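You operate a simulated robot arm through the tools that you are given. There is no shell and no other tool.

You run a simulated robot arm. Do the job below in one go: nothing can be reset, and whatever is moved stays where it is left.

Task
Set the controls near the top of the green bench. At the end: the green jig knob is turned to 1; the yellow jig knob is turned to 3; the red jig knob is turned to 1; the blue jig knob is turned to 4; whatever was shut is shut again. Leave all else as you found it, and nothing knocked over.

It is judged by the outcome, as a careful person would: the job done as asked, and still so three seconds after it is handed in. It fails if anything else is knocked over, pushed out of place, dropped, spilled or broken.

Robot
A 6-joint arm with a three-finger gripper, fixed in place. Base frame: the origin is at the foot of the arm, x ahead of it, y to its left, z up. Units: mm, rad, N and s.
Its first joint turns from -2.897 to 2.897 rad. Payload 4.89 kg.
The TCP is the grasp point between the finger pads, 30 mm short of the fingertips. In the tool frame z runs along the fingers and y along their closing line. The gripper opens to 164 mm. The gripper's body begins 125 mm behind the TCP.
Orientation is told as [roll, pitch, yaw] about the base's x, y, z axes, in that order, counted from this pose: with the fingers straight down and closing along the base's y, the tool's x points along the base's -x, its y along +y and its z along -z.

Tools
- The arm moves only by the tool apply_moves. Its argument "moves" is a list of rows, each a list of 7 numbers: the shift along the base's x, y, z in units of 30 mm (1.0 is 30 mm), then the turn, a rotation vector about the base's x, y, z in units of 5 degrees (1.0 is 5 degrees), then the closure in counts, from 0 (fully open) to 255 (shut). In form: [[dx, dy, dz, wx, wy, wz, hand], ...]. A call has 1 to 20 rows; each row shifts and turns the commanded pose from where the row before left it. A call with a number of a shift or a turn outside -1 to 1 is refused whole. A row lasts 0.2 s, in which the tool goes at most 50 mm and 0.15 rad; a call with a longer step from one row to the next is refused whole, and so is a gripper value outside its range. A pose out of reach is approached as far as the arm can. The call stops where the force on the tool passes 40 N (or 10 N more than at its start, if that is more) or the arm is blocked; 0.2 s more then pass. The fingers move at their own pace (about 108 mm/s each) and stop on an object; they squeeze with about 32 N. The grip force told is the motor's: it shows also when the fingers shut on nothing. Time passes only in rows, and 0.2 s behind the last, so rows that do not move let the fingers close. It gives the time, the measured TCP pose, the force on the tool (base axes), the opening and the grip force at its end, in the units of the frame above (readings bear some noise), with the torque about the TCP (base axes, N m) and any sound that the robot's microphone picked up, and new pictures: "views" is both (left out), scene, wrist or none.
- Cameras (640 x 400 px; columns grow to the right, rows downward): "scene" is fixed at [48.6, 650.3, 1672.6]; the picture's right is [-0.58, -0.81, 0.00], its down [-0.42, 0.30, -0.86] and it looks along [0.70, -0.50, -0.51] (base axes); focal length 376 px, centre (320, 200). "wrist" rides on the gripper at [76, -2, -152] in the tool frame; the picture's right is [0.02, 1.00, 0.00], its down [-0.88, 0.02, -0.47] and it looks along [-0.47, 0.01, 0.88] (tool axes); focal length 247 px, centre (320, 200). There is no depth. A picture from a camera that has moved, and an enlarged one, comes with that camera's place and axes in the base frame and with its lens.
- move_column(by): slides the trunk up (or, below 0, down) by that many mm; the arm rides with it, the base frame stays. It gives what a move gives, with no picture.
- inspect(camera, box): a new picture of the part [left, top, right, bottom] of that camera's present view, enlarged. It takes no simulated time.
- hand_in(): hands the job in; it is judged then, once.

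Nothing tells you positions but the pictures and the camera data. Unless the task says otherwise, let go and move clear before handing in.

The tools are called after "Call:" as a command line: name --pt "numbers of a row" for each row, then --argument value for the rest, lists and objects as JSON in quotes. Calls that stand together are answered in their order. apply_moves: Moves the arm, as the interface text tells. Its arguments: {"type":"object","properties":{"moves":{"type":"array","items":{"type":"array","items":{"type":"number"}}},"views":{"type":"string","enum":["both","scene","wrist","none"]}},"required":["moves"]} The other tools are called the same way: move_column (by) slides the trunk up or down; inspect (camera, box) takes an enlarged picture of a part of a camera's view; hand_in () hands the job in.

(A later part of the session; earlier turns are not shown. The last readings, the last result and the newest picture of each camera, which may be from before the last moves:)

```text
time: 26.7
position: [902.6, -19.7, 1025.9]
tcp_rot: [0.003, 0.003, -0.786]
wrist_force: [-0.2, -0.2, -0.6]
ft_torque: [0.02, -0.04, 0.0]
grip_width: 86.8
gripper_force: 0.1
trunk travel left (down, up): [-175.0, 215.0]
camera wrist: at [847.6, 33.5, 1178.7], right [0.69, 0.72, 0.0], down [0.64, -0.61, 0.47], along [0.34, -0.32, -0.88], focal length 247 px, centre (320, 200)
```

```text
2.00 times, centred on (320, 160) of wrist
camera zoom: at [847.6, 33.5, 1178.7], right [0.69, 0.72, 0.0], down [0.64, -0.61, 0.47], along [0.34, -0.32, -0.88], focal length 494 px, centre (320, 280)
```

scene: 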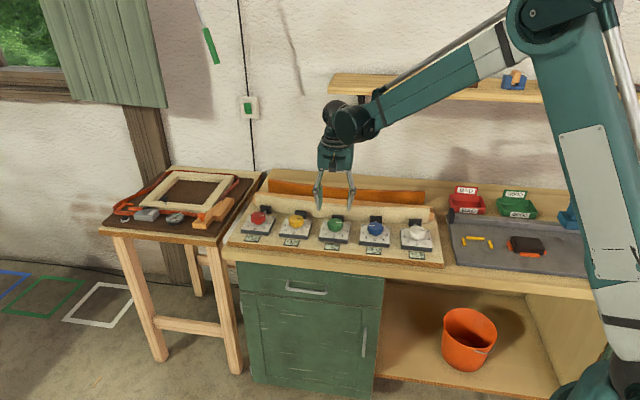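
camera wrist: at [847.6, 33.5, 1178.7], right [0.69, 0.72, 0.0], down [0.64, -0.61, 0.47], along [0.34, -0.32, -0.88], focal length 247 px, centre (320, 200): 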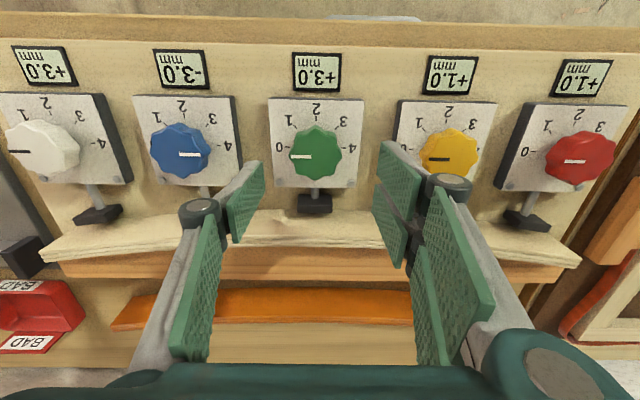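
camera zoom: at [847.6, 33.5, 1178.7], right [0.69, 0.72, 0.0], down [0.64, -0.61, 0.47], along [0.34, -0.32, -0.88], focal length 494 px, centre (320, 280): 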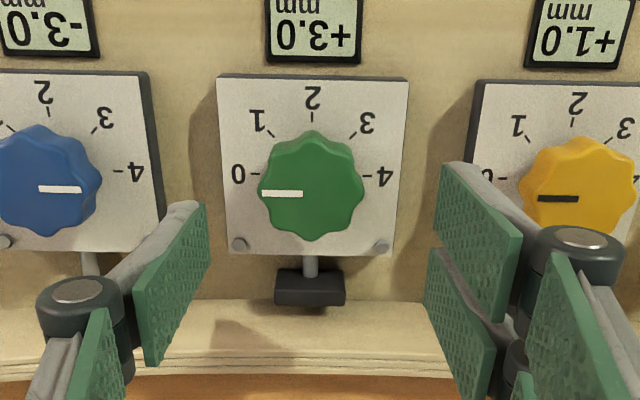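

The view is square on now, and green is at about (901.6,-24). I'll shift slightly, go down, and grip.

Call:
apply_moves --pt "-0.035 -0.145 -0.5 0 0 0 130" --pt "0 0 -0.7 0 0 0 130" --pt "0 0 -0.75 0 0 0 130" --pt "0 0 -0.67 0 0 0 130" --pt "0 0 0 0 0 0 130" --pt "0 0 0 0 0 0 130"

Call:
inspect --camera "wrist" --box '[220, 60, 420, 260]'

```text
time: 28.1
position: [900.7, -22.4, 947.2]
tcp_rot: [0.002, 0.001, -0.787]
wrist_force: [0.1, -0.4, 0.4]
ft_torque: [0.01, -0.01, 0.0]
grip_width: 80.3
gripper_force: 0.0
trunk travel left (down, up): [-175.0, 215.0]
camera wrist: at [845.4, 29.6, 1099.9], right [0.69, 0.72, 0.0], down [0.63, -0.61, 0.47], along [0.34, -0.32, -0.88], focal length 247 px, centre (320, 200)
```

scene: 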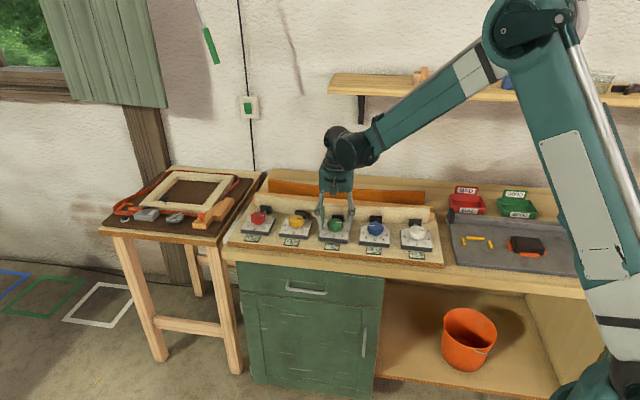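
wrist: 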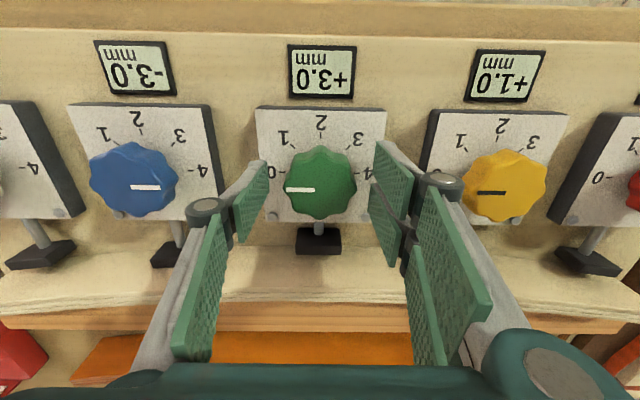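

```text
2.00 times, centred on (320, 160) of wrist
camera zoom: at [845.4, 29.6, 1099.9], right [0.69, 0.72, 0.0], down [0.63, -0.61, 0.47], along [0.34, -0.32, -0.88], focal length 494 px, centre (320, 280)
```

zoom: 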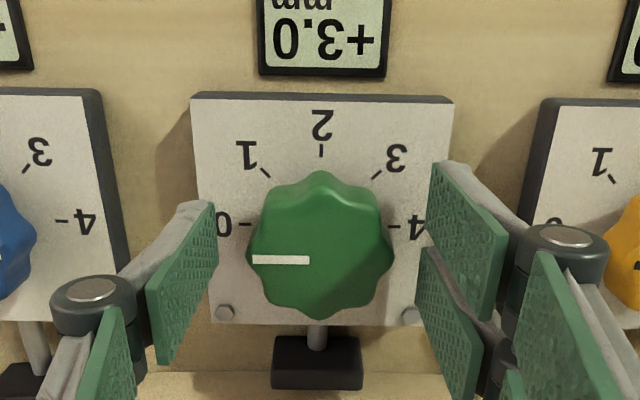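

Call:
apply_moves --pt "0.04 -0.04 0 0 0 0 150" --pt "0 0 0 0 0 0 200" --pt "0 0 0 0 0 0 255" --pt "0 0 0 0 0 0 255" --pt "0 0 0 0 0 0 255" --views "wrist"

```text
time: 29.3
position: [900.8, -24.8, 946.1]
tcp_rot: [0.004, 0.001, -0.786]
wrist_force: [-4.9, -1.9, -5.6]
ft_torque: [-0.2, 0.23, 0.02]
grip_width: 50.5
gripper_force: 45.4
trunk travel left (down, up): [-175.0, 215.0]
camera wrist: at [846.6, 28.3, 1100.2], right [0.69, 0.72, 0.0], down [0.63, -0.61, 0.47], along [0.34, -0.32, -0.88], focal length 247 px, centre (320, 200)
```

wrist: 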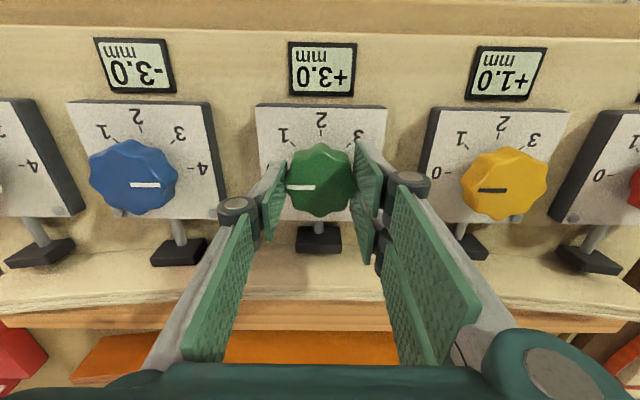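

Green is gripped with low side force. I'll turn it clockwise 45°.

Call:
apply_moves --pt "0 0 0 0 0 -1 255" --pt "0 0 0 0 0 -1 255" --pt "0 0 0 0 0 -1 255" --pt "0 0 0 0 0 -1 255" --pt "0 0 0 0 0 -1 255" --pt "0 0 0 0 0 -1 255" --pt "0 0 0 0 0 -1 255" --pt "0 0 0 0 0 -1 255" --pt "0 0 0 0 0 -1 255" --pt "0 0 0 0 0 0 255"

Call:
inspect --camera "wrist" --box '[260, 90, 380, 230]'

Call:
inspect --camera "scene" --box '[290, 195, 390, 260]'

```text
time: 30.9
position: [901.2, -24.6, 948.3]
tcp_rot: [0.004, 0.004, -1.365]
wrist_force: [-2.9, 0.1, -3.8]
ft_torque: [0.24, 0.09, 0.01]
grip_width: 50.6
gripper_force: 44.5
trunk travel left (down, up): [-175.0, 215.0]
stopped in row 7: the force on the tool passed its limit at 41 N (the readings are from after the stop); the commanded pose is now the measured one
camera wrist: at [884.5, 49.9, 1101.2], right [0.97, 0.23, 0.0], down [0.2, -0.86, 0.47], along [0.11, -0.46, -0.88], focal length 247 px, centre (320, 200)
```

scene: 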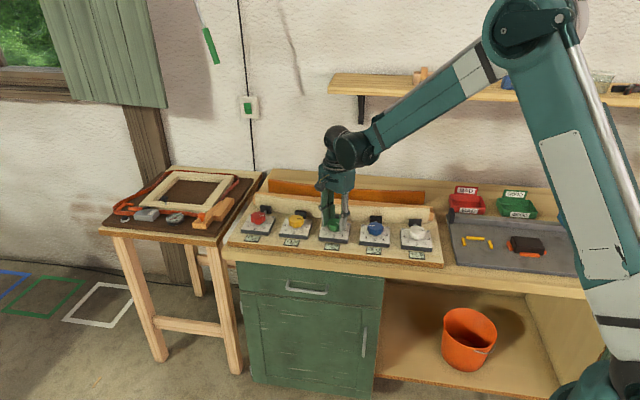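
wrist: 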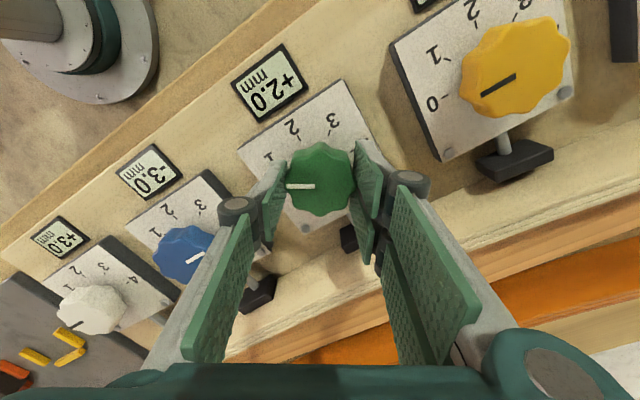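

```text
2.86 times, centred on (320, 160) of wrist
camera zoom: at [884.5, 49.9, 1101.2], right [0.97, 0.23, 0.0], down [0.2, -0.86, 0.47], along [0.11, -0.46, -0.88], focal length 706 px, centre (320, 314)
```

zoom: 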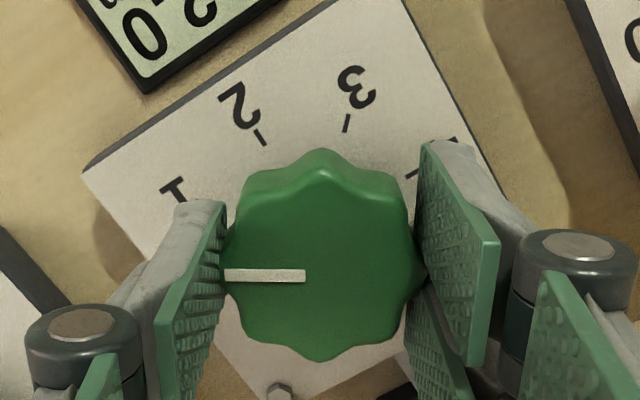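

```text
6.15 times, centred on (340, 228) of scene
camera zoom: at [48.6, 650.3, 1672.6], right [-0.58, -0.81, 0.0], down [-0.42, 0.3, -0.86], along [0.7, -0.5, -0.51], focal length 2312 px, centre (197, 31)
```

zoom: 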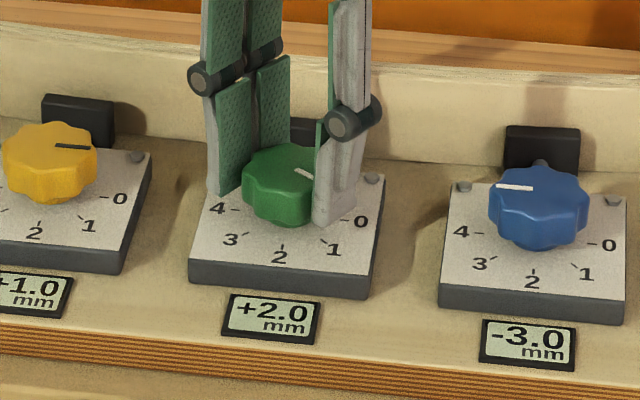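

Green has turned about 33°, with the pointer still locked to the grip. I'll continue the remaining 12° in smaller steps.

Call:
apply_moves --pt "0 0 0 0 0 -0.6 255" --pt "0 0 0 0 0 -0.6 255" --pt "0 0 0 0 0 -0.6 255" --pt "0 0 0 0 0 -0.56 255" --pt "0 0 0 0 0 0 255"

Call:
inspect --camera "wrist" --box '[260, 90, 380, 230]'

```text
time: 32.1
position: [901.7, -25.5, 947.5]
tcp_rot: [0.002, 0.001, -1.572]
wrist_force: [-13.2, -5.8, 7.7]
ft_torque: [-0.5, 0.51, 0.01]
grip_width: 50.5
gripper_force: 44.8
trunk travel left (down, up): [-175.0, 215.0]
camera wrist: at [900.0, 52.0, 1101.2], right [1.0, 0.02, 0.0], down [0.02, -0.88, 0.47], along [0.01, -0.47, -0.88], focal length 247 px, centre (320, 200)
```

scene: 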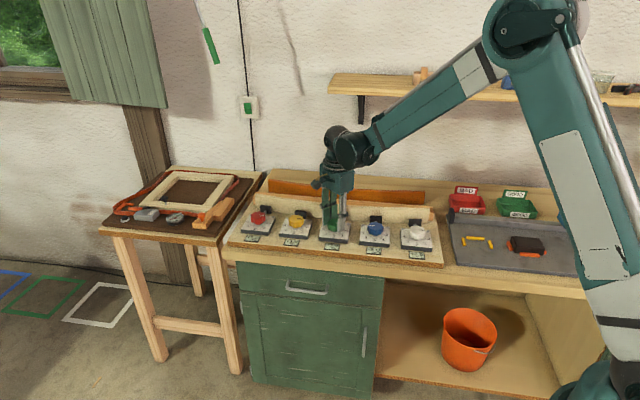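
wrist: 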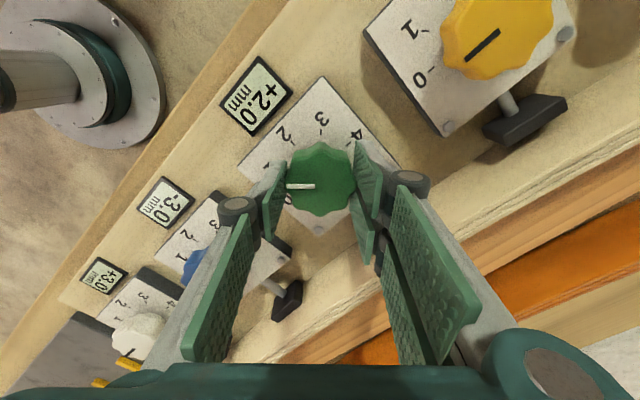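

```text
2.86 times, centred on (320, 160) of wrist
camera zoom: at [900.0, 52.0, 1101.2], right [1.0, 0.02, 0.0], down [0.02, -0.88, 0.47], along [0.01, -0.47, -0.88], focal length 706 px, centre (320, 314)
```

zoom: 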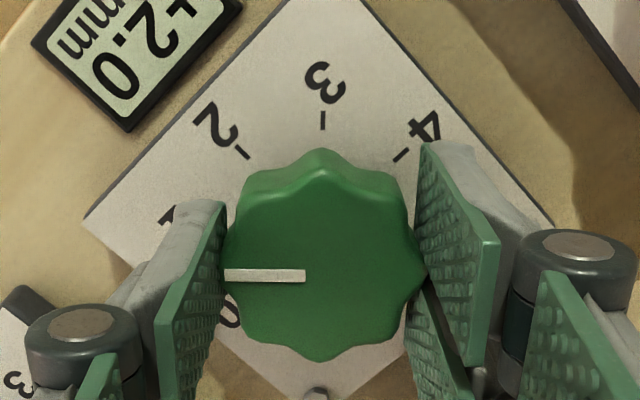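

Green's pointer should be at 1. I'll release and lift to check it.

Call:
apply_moves --pt "0 0 0 0 0 0 220" --pt "0 0 0 0 0 0 140" --pt "0 0 0 0 0 0 130" --pt "0 0 0.6 0 0 0 130" --pt "0 0 1 0 0 0 120" --pt "0 0 1 0 0 0 120"

Call:
inspect --camera "wrist" --box '[260, 70, 380, 210]'

Call:
inspect --camera "scene" --box '[240, 195, 400, 270]'

```text
time: 33.5
position: [903.4, -25.6, 1027.7]
tcp_rot: [0.002, 0.0, -1.57]
wrist_force: [0.8, 0.1, -1.2]
ft_torque: [0.05, 0.17, 0.03]
grip_width: 86.6
gripper_force: 0.1
trunk travel left (down, up): [-175.0, 215.0]
camera wrist: at [902.6, 50.5, 1180.9], right [1.0, 0.02, 0.0], down [0.02, -0.88, 0.47], along [0.01, -0.47, -0.88], focal length 247 px, centre (320, 200)
```

scene: 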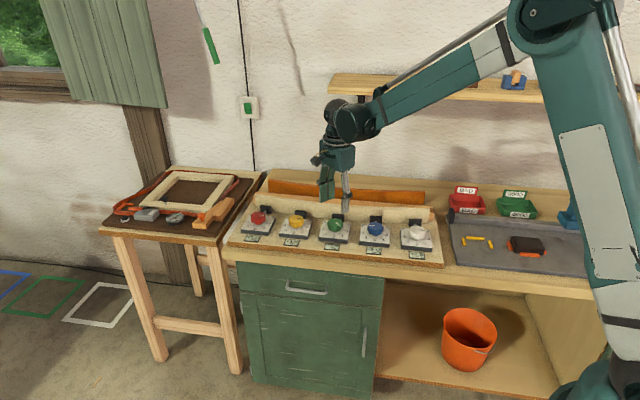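
wrist: 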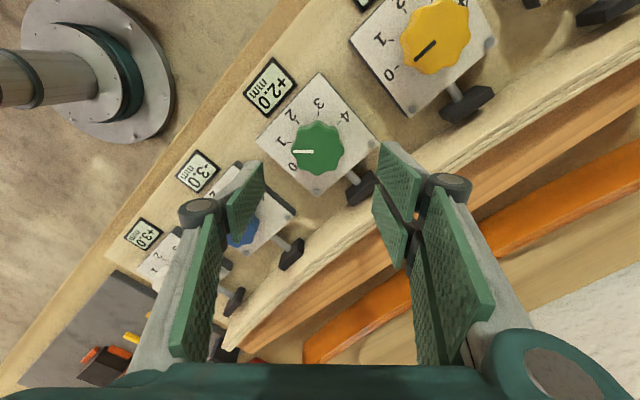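

```text
2.86 times, centred on (320, 140) of wrist
camera zoom: at [902.6, 50.5, 1180.9], right [1.0, 0.02, 0.0], down [0.02, -0.88, 0.47], along [0.01, -0.47, -0.88], focal length 706 px, centre (320, 371)
```

zoom: 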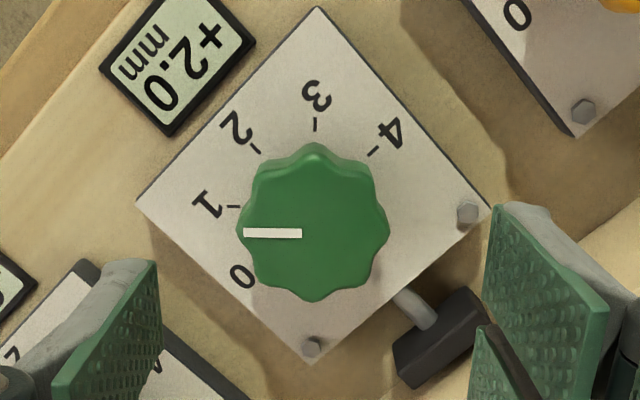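

```text
4.00 times, centred on (320, 232) of scene
camera zoom: at [48.6, 650.3, 1672.6], right [-0.58, -0.81, 0.0], down [-0.42, 0.3, -0.86], along [0.7, -0.5, -0.51], focal length 1503 px, centre (320, 70)
```

zoom: 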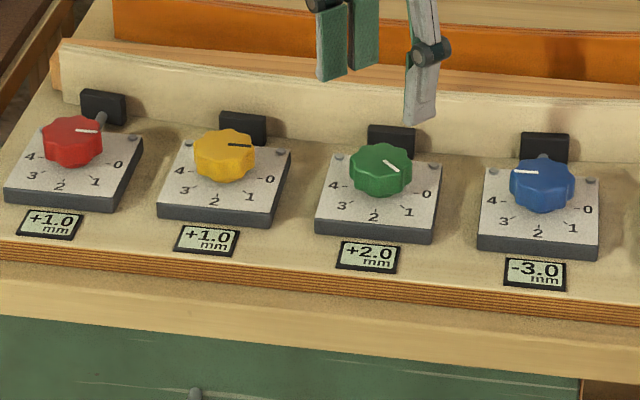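

Green rests at 1. Next is yellow near (1001,75), which is at the edge of the stated reach, so I'll go there at height first and see whether the pose is held.

Call:
apply_moves --pt "0.267 0.278 0 0 0 0.75 120" --pt "0.267 0.278 0 0 0 0.75 120" --pt "0.267 0.278 0 0 0 0.75 120" --pt "0.267 0.278 0 0 0 0.75 120" --pt "0.267 0.278 0 0 0 0.75 120" --pt "0.267 0.278 0 0 0 0.75 120" --pt "0.267 0.278 0 0 0 0.75 120" --pt "0.267 0.278 0 0 0 0.75 120" --pt "0.267 0.278 0 0 0 0.75 120" --pt "0.267 0.278 0 0 0 0.75 120" --pt "0.267 0.278 0 0 0 0.75 120" --pt "0.267 0.278 0 0 0 0.75 120" --pt "0 0 0 0 0 0 120"

Call:
inspect --camera "wrist" --box '[220, 60, 420, 260]'

```text
time: 36.3
position: [999.3, 76.1, 1025.5]
tcp_rot: [0.003, 0.002, -0.786]
wrist_force: [0.7, -0.2, 0.4]
ft_torque: [-0.01, 0.02, 0.01]
grip_width: 86.8
gripper_force: 0.1
trunk travel left (down, up): [-175.0, 215.0]
camera wrist: at [943.9, 128.9, 1178.7], right [0.69, 0.72, 0.0], down [0.64, -0.61, 0.47], along [0.34, -0.32, -0.88], focal length 247 px, centre (320, 200)
```

scene: 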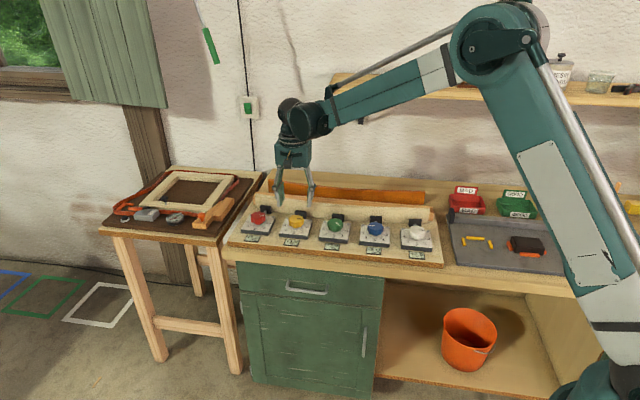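
wrist: 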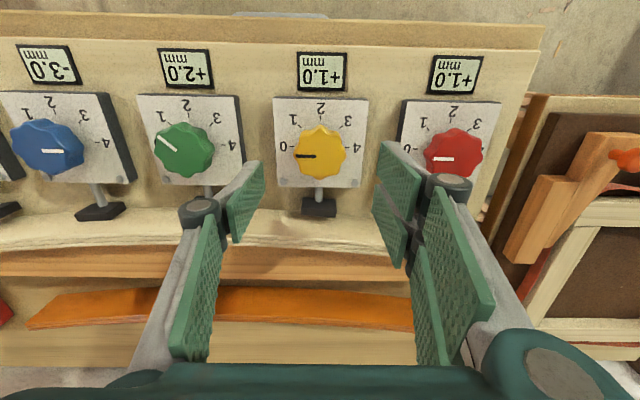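

```text
2.00 times, centred on (320, 160) of wrist
camera zoom: at [943.9, 128.9, 1178.7], right [0.69, 0.72, 0.0], down [0.64, -0.61, 0.47], along [0.34, -0.32, -0.88], focal length 494 px, centre (320, 280)
```

zoom: 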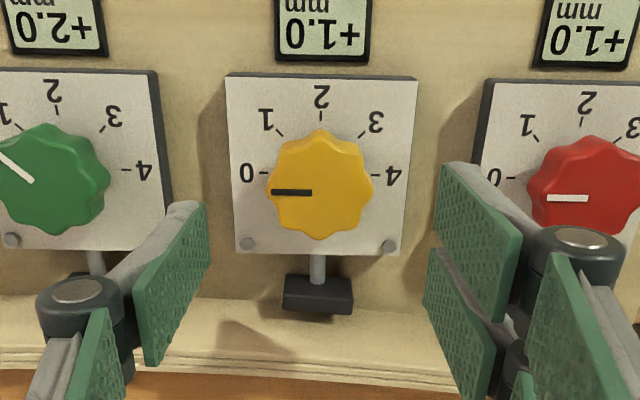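

The pose is reached with the tool vertical, and yellow is at about (1000,75). I'll rotate back to yaw 0 while lowering, and keep the fingers open around the knob.

Call:
apply_moves --pt "0.03 -0.03 -0.15 0 0 1 125" --pt "0 0 -0.15 0 0 1 130" --pt "0 0 -0.15 0 0 1 130" --pt "0 0 -0.15 0 0 1 130" --pt "0 0 -0.15 0 0 1 130" --pt "0 0 -0.15 0 0 1 130" --pt "0 0 -0.15 0 0 1 130" --pt "0 0 -0.15 0 0 1 130" --pt "0 0 -0.15 0 0 1 130" --pt "0 0 -0.42 0 0 0 130" --pt "0 0 -0.42 0 0 0 130" --pt "0 0 -0.42 0 0 0 130" --pt "0 0 0 0 0 0 130" --views "wrist"

Call:
inspect --camera "wrist" --box '[220, 60, 420, 260]'

```text
time: 39.1
position: [998.7, 73.7, 947.0]
tcp_rot: [0.003, 0.001, 0.0]
wrist_force: [-0.7, 0.7, 0.0]
ft_torque: [0.0, 0.03, 0.01]
grip_width: 80.4
gripper_force: 0.1
trunk travel left (down, up): [-175.0, 215.0]
camera wrist: at [923.2, 71.2, 1101.3], right [-0.02, 1.0, 0.0], down [0.88, 0.02, 0.47], along [0.47, 0.01, -0.88], focal length 247 px, centre (320, 200)
```

wrist: 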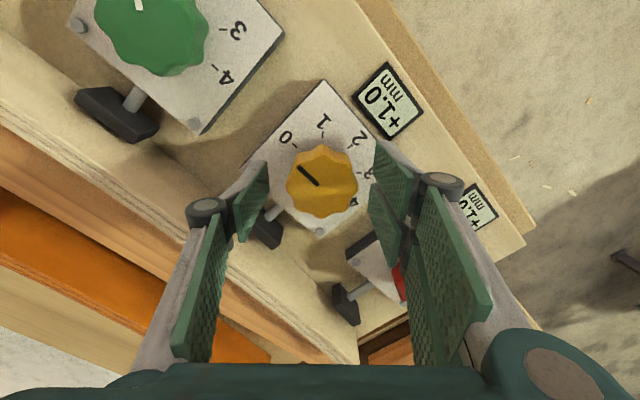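

```text
2.00 times, centred on (320, 160) of wrist
camera zoom: at [923.2, 71.2, 1101.3], right [-0.02, 1.0, 0.0], down [0.88, 0.02, 0.47], along [0.47, 0.01, -0.88], focal length 494 px, centre (320, 280)
```

zoom: 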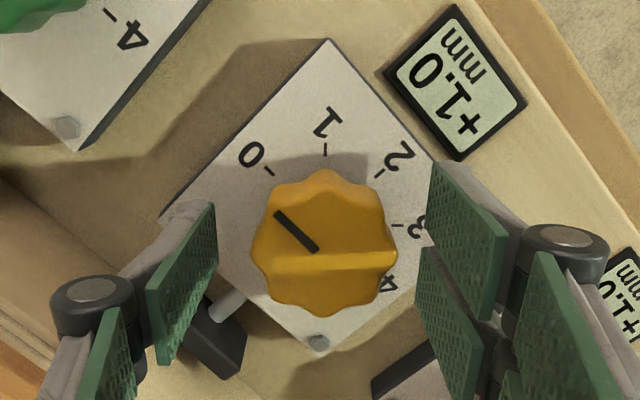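

Call:
apply_moves --pt "0.03 0.04 0 0 0 0 150" --pt "0 0 0 0 0 0 200" --pt "0 0 0 0 0 0 255" --pt "0 0 0 0 0 0 255" --pt "0 0 0 0 0 0 255" --views "none"

```text
time: 40.3
position: [999.2, 74.7, 947.6]
tcp_rot: [0.005, 0.002, 0.002]
wrist_force: [-1.1, 3.8, -1.4]
ft_torque: [0.09, 0.0, -0.02]
grip_width: 50.7
gripper_force: 45.1
trunk travel left (down, up): [-175.0, 215.0]
```

Yellow is gripped with very low side force. I'll turn it clockwise 90°.

Call:
apply_moves --pt "0 0 0 0 0 -1 255" --pt "0 0 0 0 0 -1 255" --pt "0 0 0 0 0 -1 255" --pt "0 0 0 0 0 -1 255" --pt "0 0 0 0 0 -1 255" --pt "0 0 0 0 0 -1 255" --pt "0 0 0 0 0 -1 255" --pt "0 0 0 0 0 -1 255" --pt "0 0 0 0 0 -1 255" --pt "0 0 0 0 0 -1 255" --pt "0 0 0 0 0 -1 255" --pt "0 0 0 0 0 -1 255" --pt "0 0 0 0 0 -1 255" --pt "0 0 0 0 0 -1 255" --pt "0 0 0 0 0 -1 255" --pt "0 0 0 0 0 -1 255" --pt "0 0 0 0 0 -1 255" --pt "0 0 0 0 0 -1 255"

Call:
inspect --camera "wrist" --box '[220, 60, 420, 260]'

```text
time: 43.2
position: [999.7, 75.6, 947.6]
tcp_rot: [0.005, 0.0, -1.17]
wrist_force: [0.9, 2.1, 9.4]
ft_torque: [-0.09, 0.02, -0.02]
grip_width: 50.1
gripper_force: 45.0
trunk travel left (down, up): [-175.0, 215.0]
stopped in row 14: the force on the tool passed its limit at 41 N (the readings are from after the stop); the commanded pose is now the measured one
camera wrist: at [968.7, 145.4, 1101.5], right [0.91, 0.41, 0.0], down [0.36, -0.8, 0.47], along [0.2, -0.43, -0.88], focal length 247 px, centre (320, 200)
```

scene: 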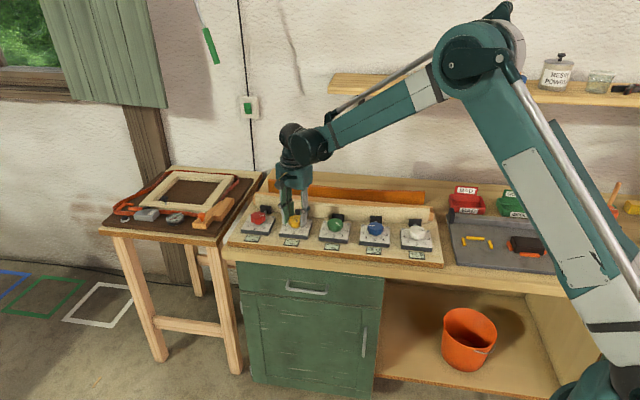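
wrist: 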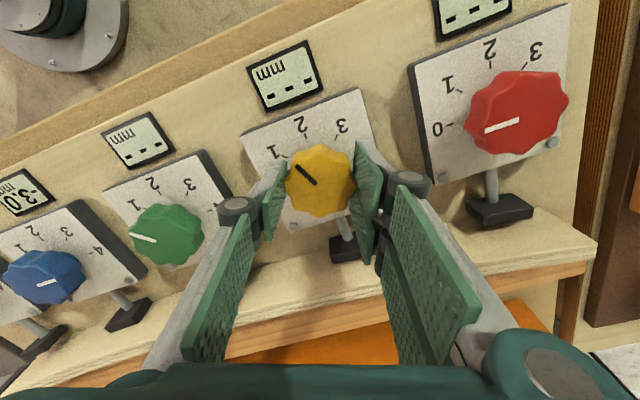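

```text
2.00 times, centred on (320, 160) of wrist
camera zoom: at [968.7, 145.4, 1101.5], right [0.91, 0.41, 0.0], down [0.36, -0.8, 0.47], along [0.2, -0.43, -0.88], focal length 494 px, centre (320, 280)
```

zoom: 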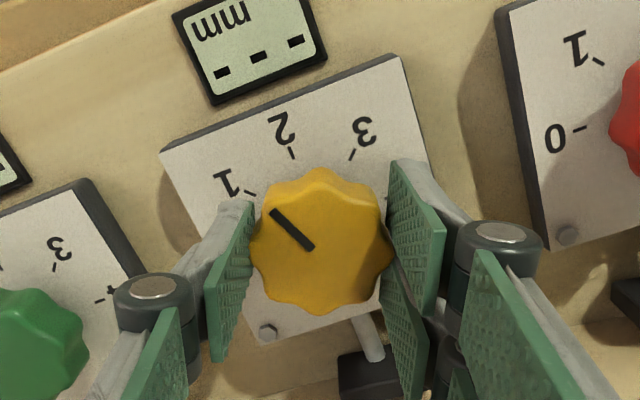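

The grip is holding and the pointer is between 1 and 2. I'll continue the remaining 68°.

Call:
apply_moves --pt "0 0 0 0 0 -0.8 255" --pt "0 0 0 0 0 -0.8 255" --pt "0 0 0 0 0 -0.8 255" --pt "0 0 0 0 0 -0.8 255" --pt "0 0 0 0 0 -0.8 255" --pt "0 0 0 0 0 -0.8 255" --pt "0 0 0 0 0 -0.8 255" --pt "0 0 0 0 0 -0.8 255" --pt "0 0 0 0 0 -0.8 255" --pt "0 0 0 0 0 -0.8 255" --pt "0 0 0 0 0 -0.8 255" --pt "0 0 0 0 0 -0.8 255" --pt "0 0 0 0 0 -0.8 255" --pt "0 0 0 0 0 -0.8 255" --pt "0 0 0 0 0 -0.8 255" --pt "0 0 0 0 0 -0.8 255" --pt "0 0 0 0 0 -0.8 255"

Call:
inspect --camera "wrist" --box '[220, 60, 420, 260]'

```text
time: 45.3
position: [1001.0, 76.6, 947.2]
tcp_rot: [0.007, 0.002, -1.82]
wrist_force: [1.7, 2.4, 8.5]
ft_torque: [-0.32, 0.03, 0.03]
grip_width: 50.7
gripper_force: 44.6
trunk travel left (down, up): [-175.0, 215.0]
stopped in row 10: the force on the tool passed its limit at 41 N (the readings are from after the stop); the commanded pose is now the measured one
camera wrist: at [1017.7, 150.6, 1101.5], right [0.97, -0.23, 0.01], down [-0.2, -0.86, 0.47], along [-0.1, -0.46, -0.88], focal length 247 px, centre (320, 200)
```

scene: 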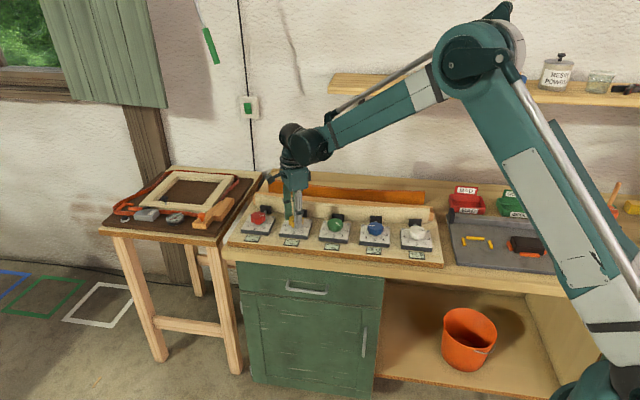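
wrist: 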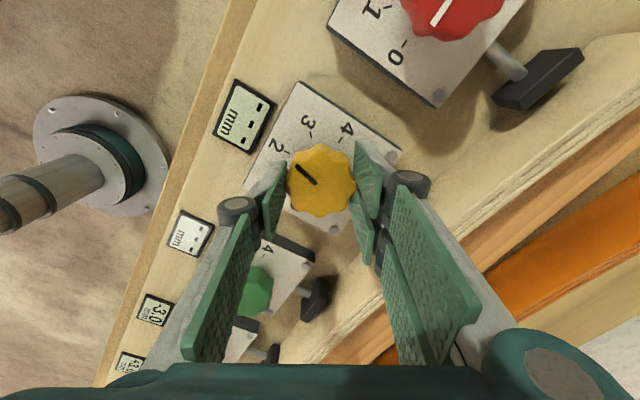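

```text
2.00 times, centred on (320, 160) of wrist
camera zoom: at [1017.7, 150.6, 1101.5], right [0.97, -0.23, 0.01], down [-0.2, -0.86, 0.47], along [-0.1, -0.46, -0.88], focal length 494 px, centre (320, 280)
```

zoom: 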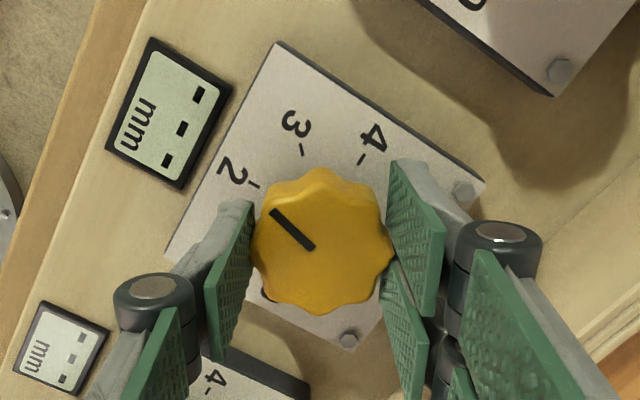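

Call:
apply_moves --pt "0 0 0 0 0 -0.7 255" --pt "0 0 0 0 0 -0.7 255" --pt "0 0 0 0 0 -0.7 255" --pt "0 0 0 0 0 -0.7 255" --pt "0 0 0 0 0 -0.7 255" --pt "0 0 0 0 0 -0.7 255" --pt "0 0 0 0 0 -0.7 255" --pt "0 0 0 0 0 -0.7 255" --pt "0 0 0 0 0 -0.54 255" --pt "0 0 0 0 0 0 255"

Call:
inspect --camera "wrist" --box '[220, 60, 420, 260]'

```text
time: 47.5
position: [1000.6, 75.6, 948.2]
tcp_rot: [0.004, 0.001, -2.361]
wrist_force: [16.9, 9.7, 18.2]
ft_torque: [0.55, -0.85, 0.0]
grip_width: 50.3
gripper_force: 45.1
trunk travel left (down, up): [-175.0, 215.0]
camera wrist: at [1054.1, 131.4, 1101.4], right [0.72, -0.69, 0.01], down [-0.61, -0.63, 0.47], along [-0.32, -0.34, -0.88], focal length 247 px, centre (320, 200)
```

scene: 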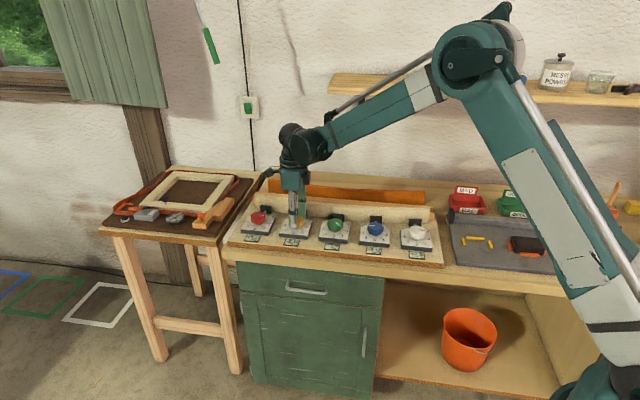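
wrist: 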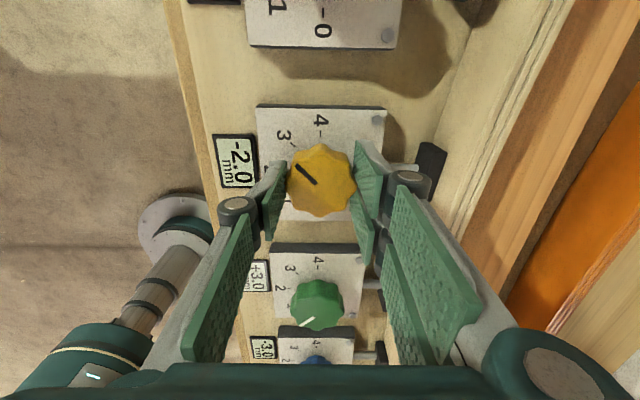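

```text
2.00 times, centred on (320, 160) of wrist
camera zoom: at [1054.1, 131.4, 1101.4], right [0.72, -0.69, 0.01], down [-0.61, -0.63, 0.47], along [-0.32, -0.34, -0.88], focal length 494 px, centre (320, 280)
```

zoom: 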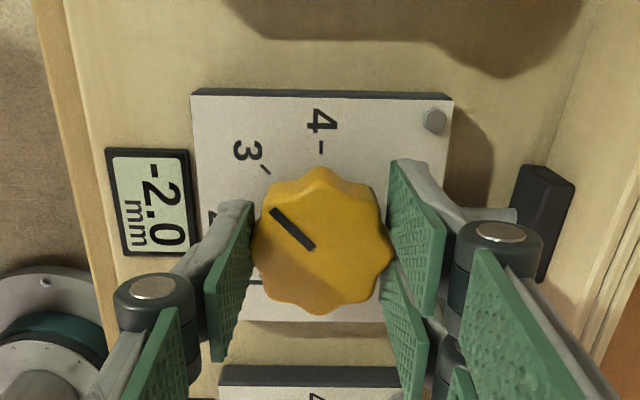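

The yellow pointer lines up with 3 and its display shows a value again. I'll release and lift.

Call:
apply_moves --pt "0 0 0 0 0 0 220" --pt "0 0 0 0 0 0 140" --pt "0 0 0 0 0 0 140" --pt "0 0 0.6 0 0 0 140" --pt "0 0 1 0 0 0 120" --pt "0 0 1 0 0 0 120"

Call:
inspect --camera "wrist" --box '[260, 70, 380, 210]'

Call:
inspect --camera "scene" --box '[240, 195, 400, 270]'

```text
time: 48.9
position: [1001.7, 72.9, 1026.1]
tcp_rot: [0.005, 0.001, -2.357]
wrist_force: [-0.3, 0.7, -0.9]
ft_torque: [-0.02, 0.1, -0.01]
grip_width: 86.9
gripper_force: 0.0
trunk travel left (down, up): [-175.0, 215.0]
camera wrist: at [1052.9, 128.8, 1180.4], right [0.72, -0.69, 0.01], down [-0.61, -0.63, 0.47], along [-0.32, -0.34, -0.88], focal length 247 px, centre (320, 200)
```

scene: 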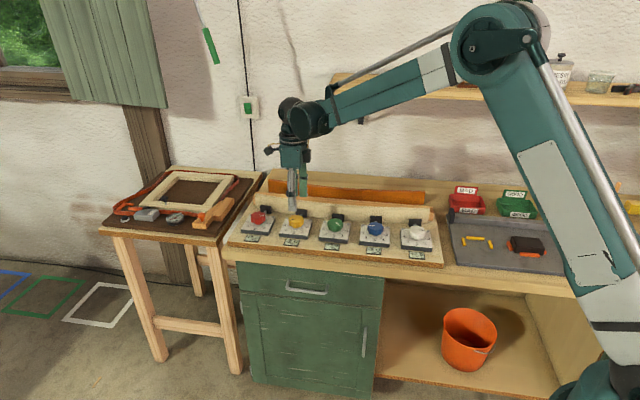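
wrist: 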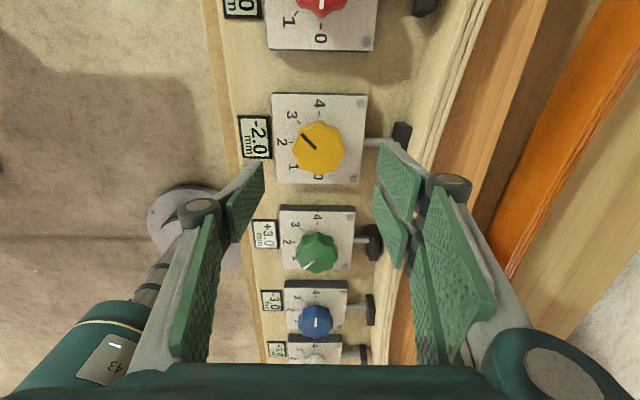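

```text
2.86 times, centred on (320, 140) of wrist
camera zoom: at [1052.9, 128.8, 1180.4], right [0.72, -0.69, 0.01], down [-0.61, -0.63, 0.47], along [-0.32, -0.34, -0.88], focal length 706 px, centre (320, 371)
```

zoom: 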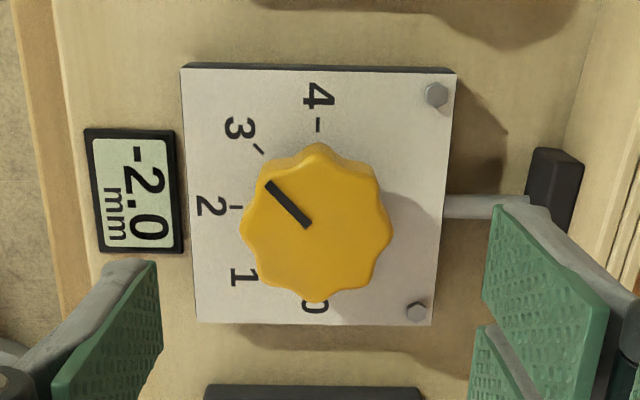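

```text
4.00 times, centred on (320, 232) of scene
camera zoom: at [48.6, 650.3, 1672.6], right [-0.58, -0.81, 0.0], down [-0.42, 0.3, -0.86], along [0.7, -0.5, -0.51], focal length 1503 px, centre (320, 70)
```

zoom: 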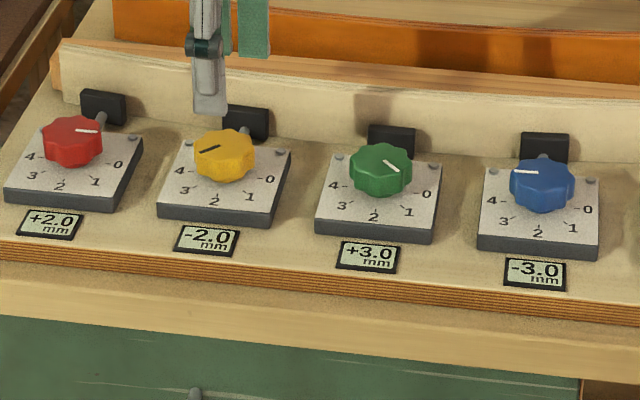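

Yellow is set to 3. Red should be near (1098,174), beyond the nominal reach, so I'll try it at height with the tool vertical.

Call:
apply_moves --pt "0.179 0.187 0 0 0 1 120" --pt "0.179 0.187 0 0 0 1 120" --pt "0.179 0.187 0 0 0 1 120" --pt "0.179 0.187 0 0 0 1 120" --pt "0.179 0.187 0 0 0 1 120" --pt "0.179 0.187 0 0 0 1 120" --pt "0.179 0.187 0 0 0 1 120" --pt "0.179 0.187 0 0 0 1 120" --pt "0.179 0.187 0 0 0 1 120" --pt "0.179 0.187 0 0 0 1 120" --pt "0.179 0.187 0 0 0 1 120" --pt "0.179 0.187 0 0 0 1 120" --pt "0.179 0.187 0 0 0 1 120" --pt "0.179 0.187 0 0 0 1 120" --pt "0.179 0.187 0 0 0 1 120" --pt "0.179 0.187 0 0 0 1 120" --pt "0.179 0.187 0 0 0 1 120" --pt "0.179 0.187 0 0 0 1 120" --pt "0 0 0 0 0 0 120"

Call:
inspect --camera "wrist" --box '[220, 60, 420, 260]'

```text
time: 52.9
position: [1099.8, 175.5, 1024.1]
tcp_rot: [0.005, 0.003, -0.786]
wrist_force: [0.2, -0.4, -0.7]
ft_torque: [-0.03, 0.01, 0.01]
grip_width: 87.0
gripper_force: 0.0
trunk travel left (down, up): [-175.0, 215.0]
camera wrist: at [1044.2, 228.3, 1179.0], right [0.69, 0.72, 0.01], down [0.64, -0.61, 0.47], along [0.34, -0.32, -0.88], focal length 247 px, centre (320, 200)
```

scene: 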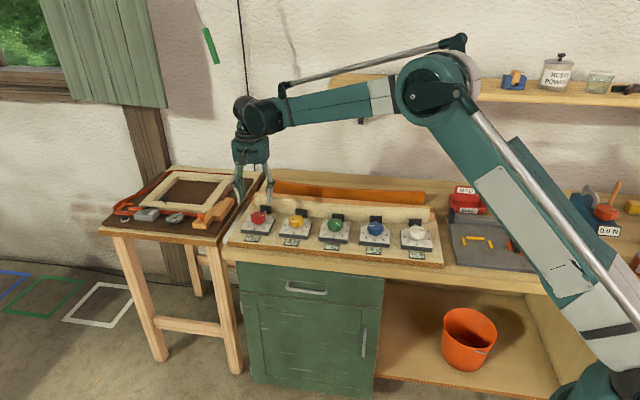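
wrist: 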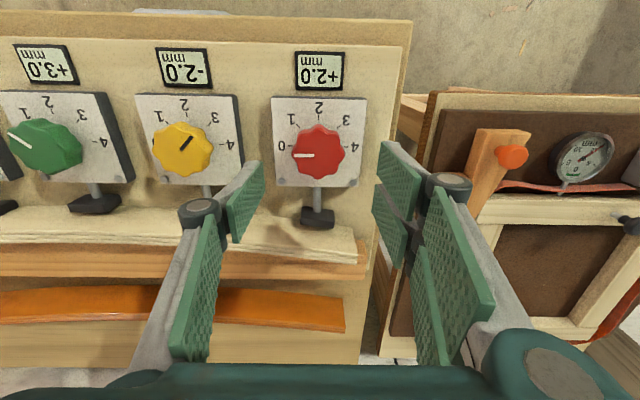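

```text
2.00 times, centred on (320, 160) of wrist
camera zoom: at [1044.2, 228.3, 1179.0], right [0.69, 0.72, 0.01], down [0.64, -0.61, 0.47], along [0.34, -0.32, -0.88], focal length 494 px, centre (320, 280)
```

zoom: 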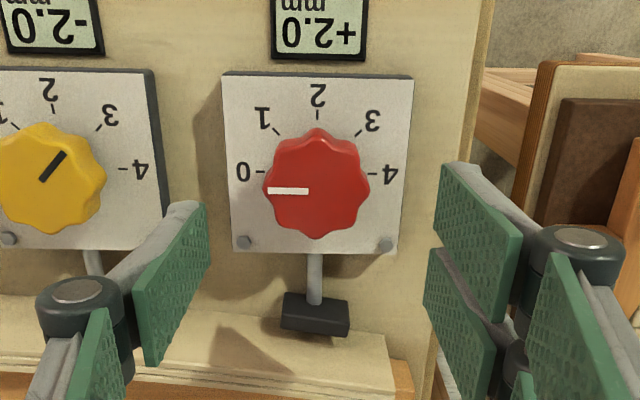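

The arm reaches red with the tool vertical, at about (1099,174). I'll go down around the knob.

Call:
apply_moves --pt "-0.02 -0.05 -0.5 0 0 0 130" --pt "0 0 -0.7 0 0 0 130" --pt "0 0 -0.7 0 0 0 130" --pt "0 0 -0.67 0 0 0 130" --pt "0 0 0 0 0 0 130" --pt "0 0 0 0 0 0 130"

Call:
inspect --camera "wrist" --box '[220, 60, 420, 260]'

```text
time: 54.3
position: [1096.6, 174.4, 947.7]
tcp_rot: [0.005, 0.001, -0.786]
wrist_force: [1.1, 0.1, -0.1]
ft_torque: [0.01, 0.02, -0.01]
grip_width: 80.5
gripper_force: 0.0
trunk travel left (down, up): [-175.0, 215.0]
camera wrist: at [1042.9, 226.8, 1101.5], right [0.69, 0.72, 0.01], down [0.63, -0.61, 0.47], along [0.34, -0.32, -0.88], focal length 247 px, centre (320, 200)
```

scene: 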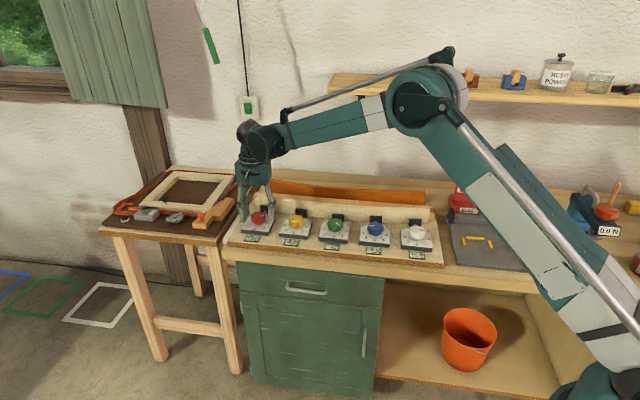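
wrist: 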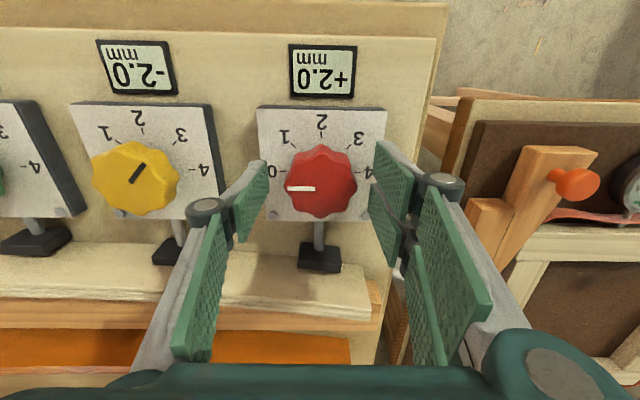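

```text
2.00 times, centred on (320, 160) of wrist
camera zoom: at [1042.9, 226.8, 1101.5], right [0.69, 0.72, 0.01], down [0.63, -0.61, 0.47], along [0.34, -0.32, -0.88], focal length 494 px, centre (320, 280)
```

zoom: 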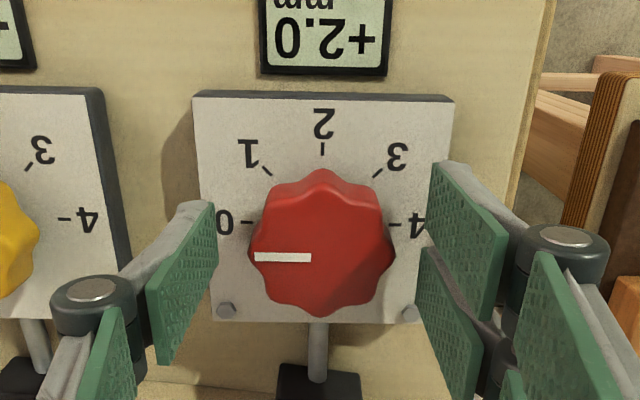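

Call:
apply_moves --pt "0.035 -0.01 0 0 0 0 150" --pt "0 0 0 0 0 0 200" --pt "0 0 0 0 0 0 255" --pt "0 0 0 0 0 0 255" --pt "0 0 0 0 0 0 255" --views "none"

```text
time: 55.5
position: [1099.2, 173.2, 946.8]
tcp_rot: [0.005, 0.003, -0.785]
wrist_force: [-6.7, -3.1, -4.4]
ft_torque: [-0.11, 0.29, 0.0]
grip_width: 50.3
gripper_force: 44.9
trunk travel left (down, up): [-175.0, 215.0]
```

Red is gripped cleanly. I'll turn it clockwise 45° in moderate steps.

Call:
apply_moves --pt "0 0 0 0 0 -0.75 255" --pt "0 0 0 0 0 -0.75 255" --pt "0 0 0 0 0 -0.75 255" --pt "0 0 0 0 0 -0.75 255" --pt "0 0 0 0 0 -0.75 255" --pt "0 0 0 0 0 -0.75 255" --pt "0 0 0 0 0 -0.75 255" --pt "0 0 0 0 0 -0.75 255" --pt "0 0 0 0 0 -0.75 255" --pt "0 0 0 0 0 -0.75 255" --pt "0 0 0 0 0 -0.75 255" --pt "0 0 0 0 0 -0.75 255" --pt "0 0 0 0 0 0 255"

Call:
inspect --camera "wrist" --box '[220, 60, 420, 260]'

```text
time: 58.3
position: [1098.9, 174.4, 948.0]
tcp_rot: [0.005, 0.001, -1.574]
wrist_force: [8.6, -18.3, -6.2]
ft_torque: [-0.55, -0.21, 0.0]
grip_width: 50.4
gripper_force: 44.7
trunk travel left (down, up): [-175.0, 215.0]
camera wrist: at [1097.6, 250.8, 1101.7], right [1.0, 0.02, 0.0], down [0.01, -0.88, 0.47], along [0.01, -0.47, -0.88], focal length 247 px, centre (320, 200)
```

scene: 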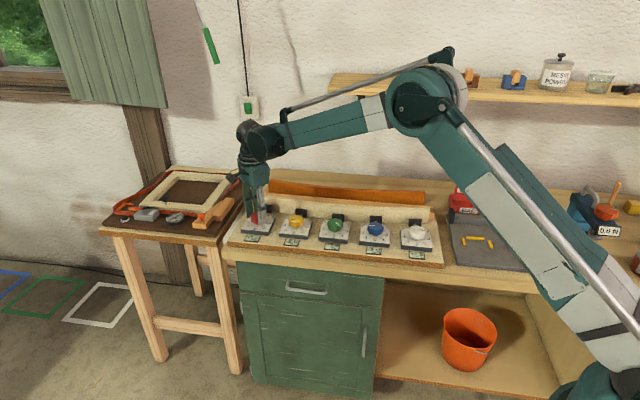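
wrist: 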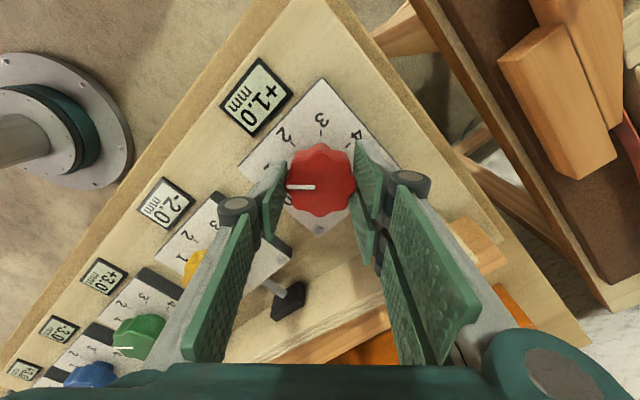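

```text
2.00 times, centred on (320, 160) of wrist
camera zoom: at [1097.6, 250.8, 1101.7], right [1.0, 0.02, 0.0], down [0.01, -0.88, 0.47], along [0.01, -0.47, -0.88], focal length 494 px, centre (320, 280)
```

zoom: 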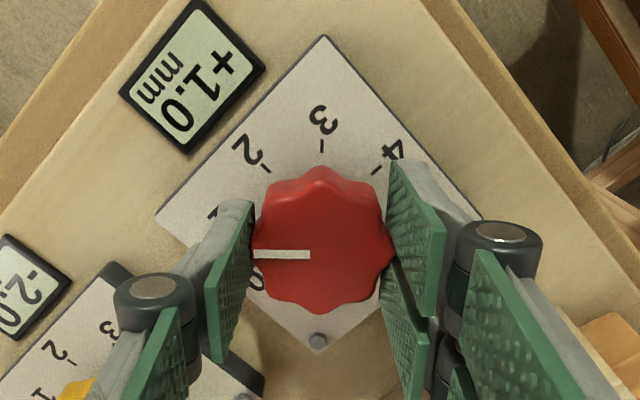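

Red is at 1 (display +1.0). I'll release it, lift clear, and back away.

Call:
apply_moves --pt "0 0 0 0 0 0 220" --pt "0 0 0 0 0 0 140" --pt "0 0 0 0 0 0 130" --pt "0 0 0.6 0 0 0 130" --pt "0 0 1 0 0 0 120" --pt "0 0 1 0 0 0 120"

Call:
inspect --camera "wrist" --box '[260, 70, 380, 210]'

Call:
inspect --camera "scene" --box '[220, 185, 460, 285]'

```text
time: 59.7
position: [1098.9, 176.8, 1027.1]
tcp_rot: [0.006, 0.003, -1.571]
wrist_force: [0.3, -0.4, -0.6]
ft_torque: [0.0, 0.11, 0.02]
grip_width: 86.6
gripper_force: 0.0
trunk travel left (down, up): [-175.0, 215.0]
camera wrist: at [1097.8, 253.0, 1180.6], right [1.0, 0.02, 0.01], down [0.02, -0.88, 0.47], along [0.01, -0.47, -0.88], focal length 247 px, centre (320, 200)
```

scene: 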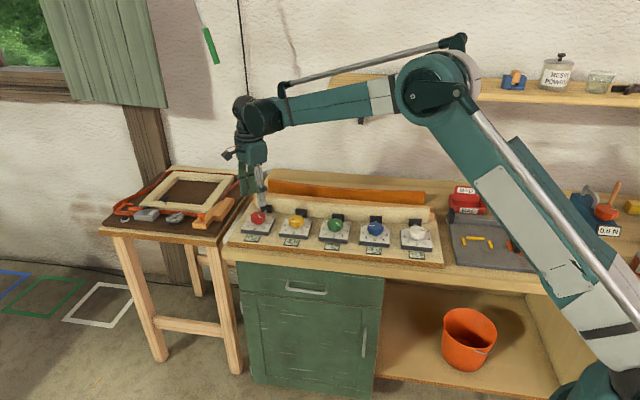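
wrist: 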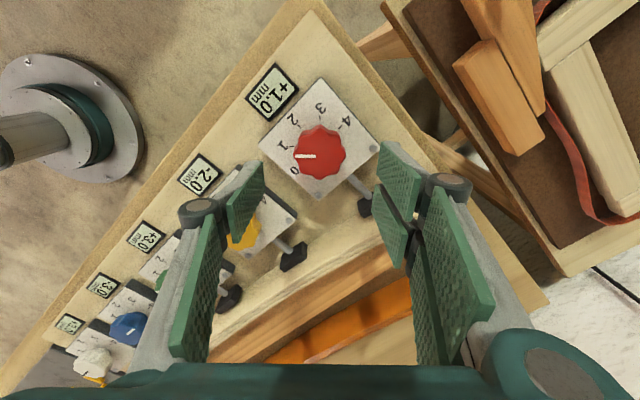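

```text
2.86 times, centred on (320, 140) of wrist
camera zoom: at [1097.8, 253.0, 1180.6], right [1.0, 0.02, 0.01], down [0.02, -0.88, 0.47], along [0.01, -0.47, -0.88], focal length 706 px, centre (320, 371)
```

zoom: 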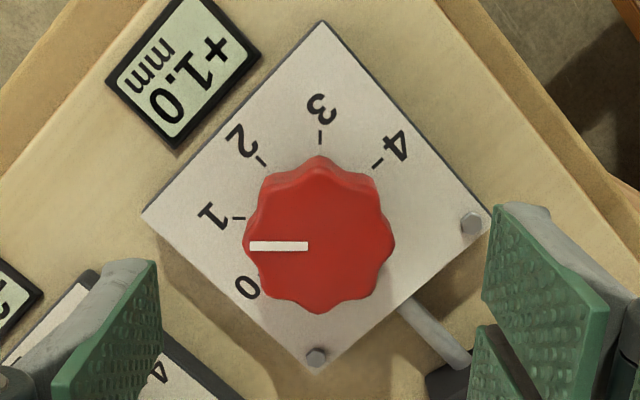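

```text
2.67 times, centred on (340, 235) of scene
camera zoom: at [48.6, 650.3, 1672.6], right [-0.58, -0.81, 0.0], down [-0.42, 0.3, -0.86], along [0.7, -0.5, -0.51], focal length 1002 px, centre (267, 107)
```

zoom: 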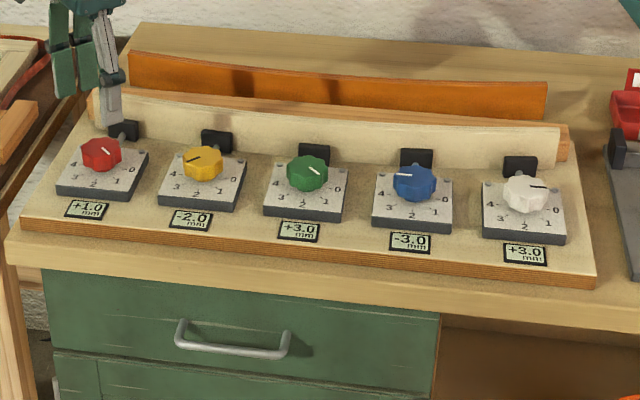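

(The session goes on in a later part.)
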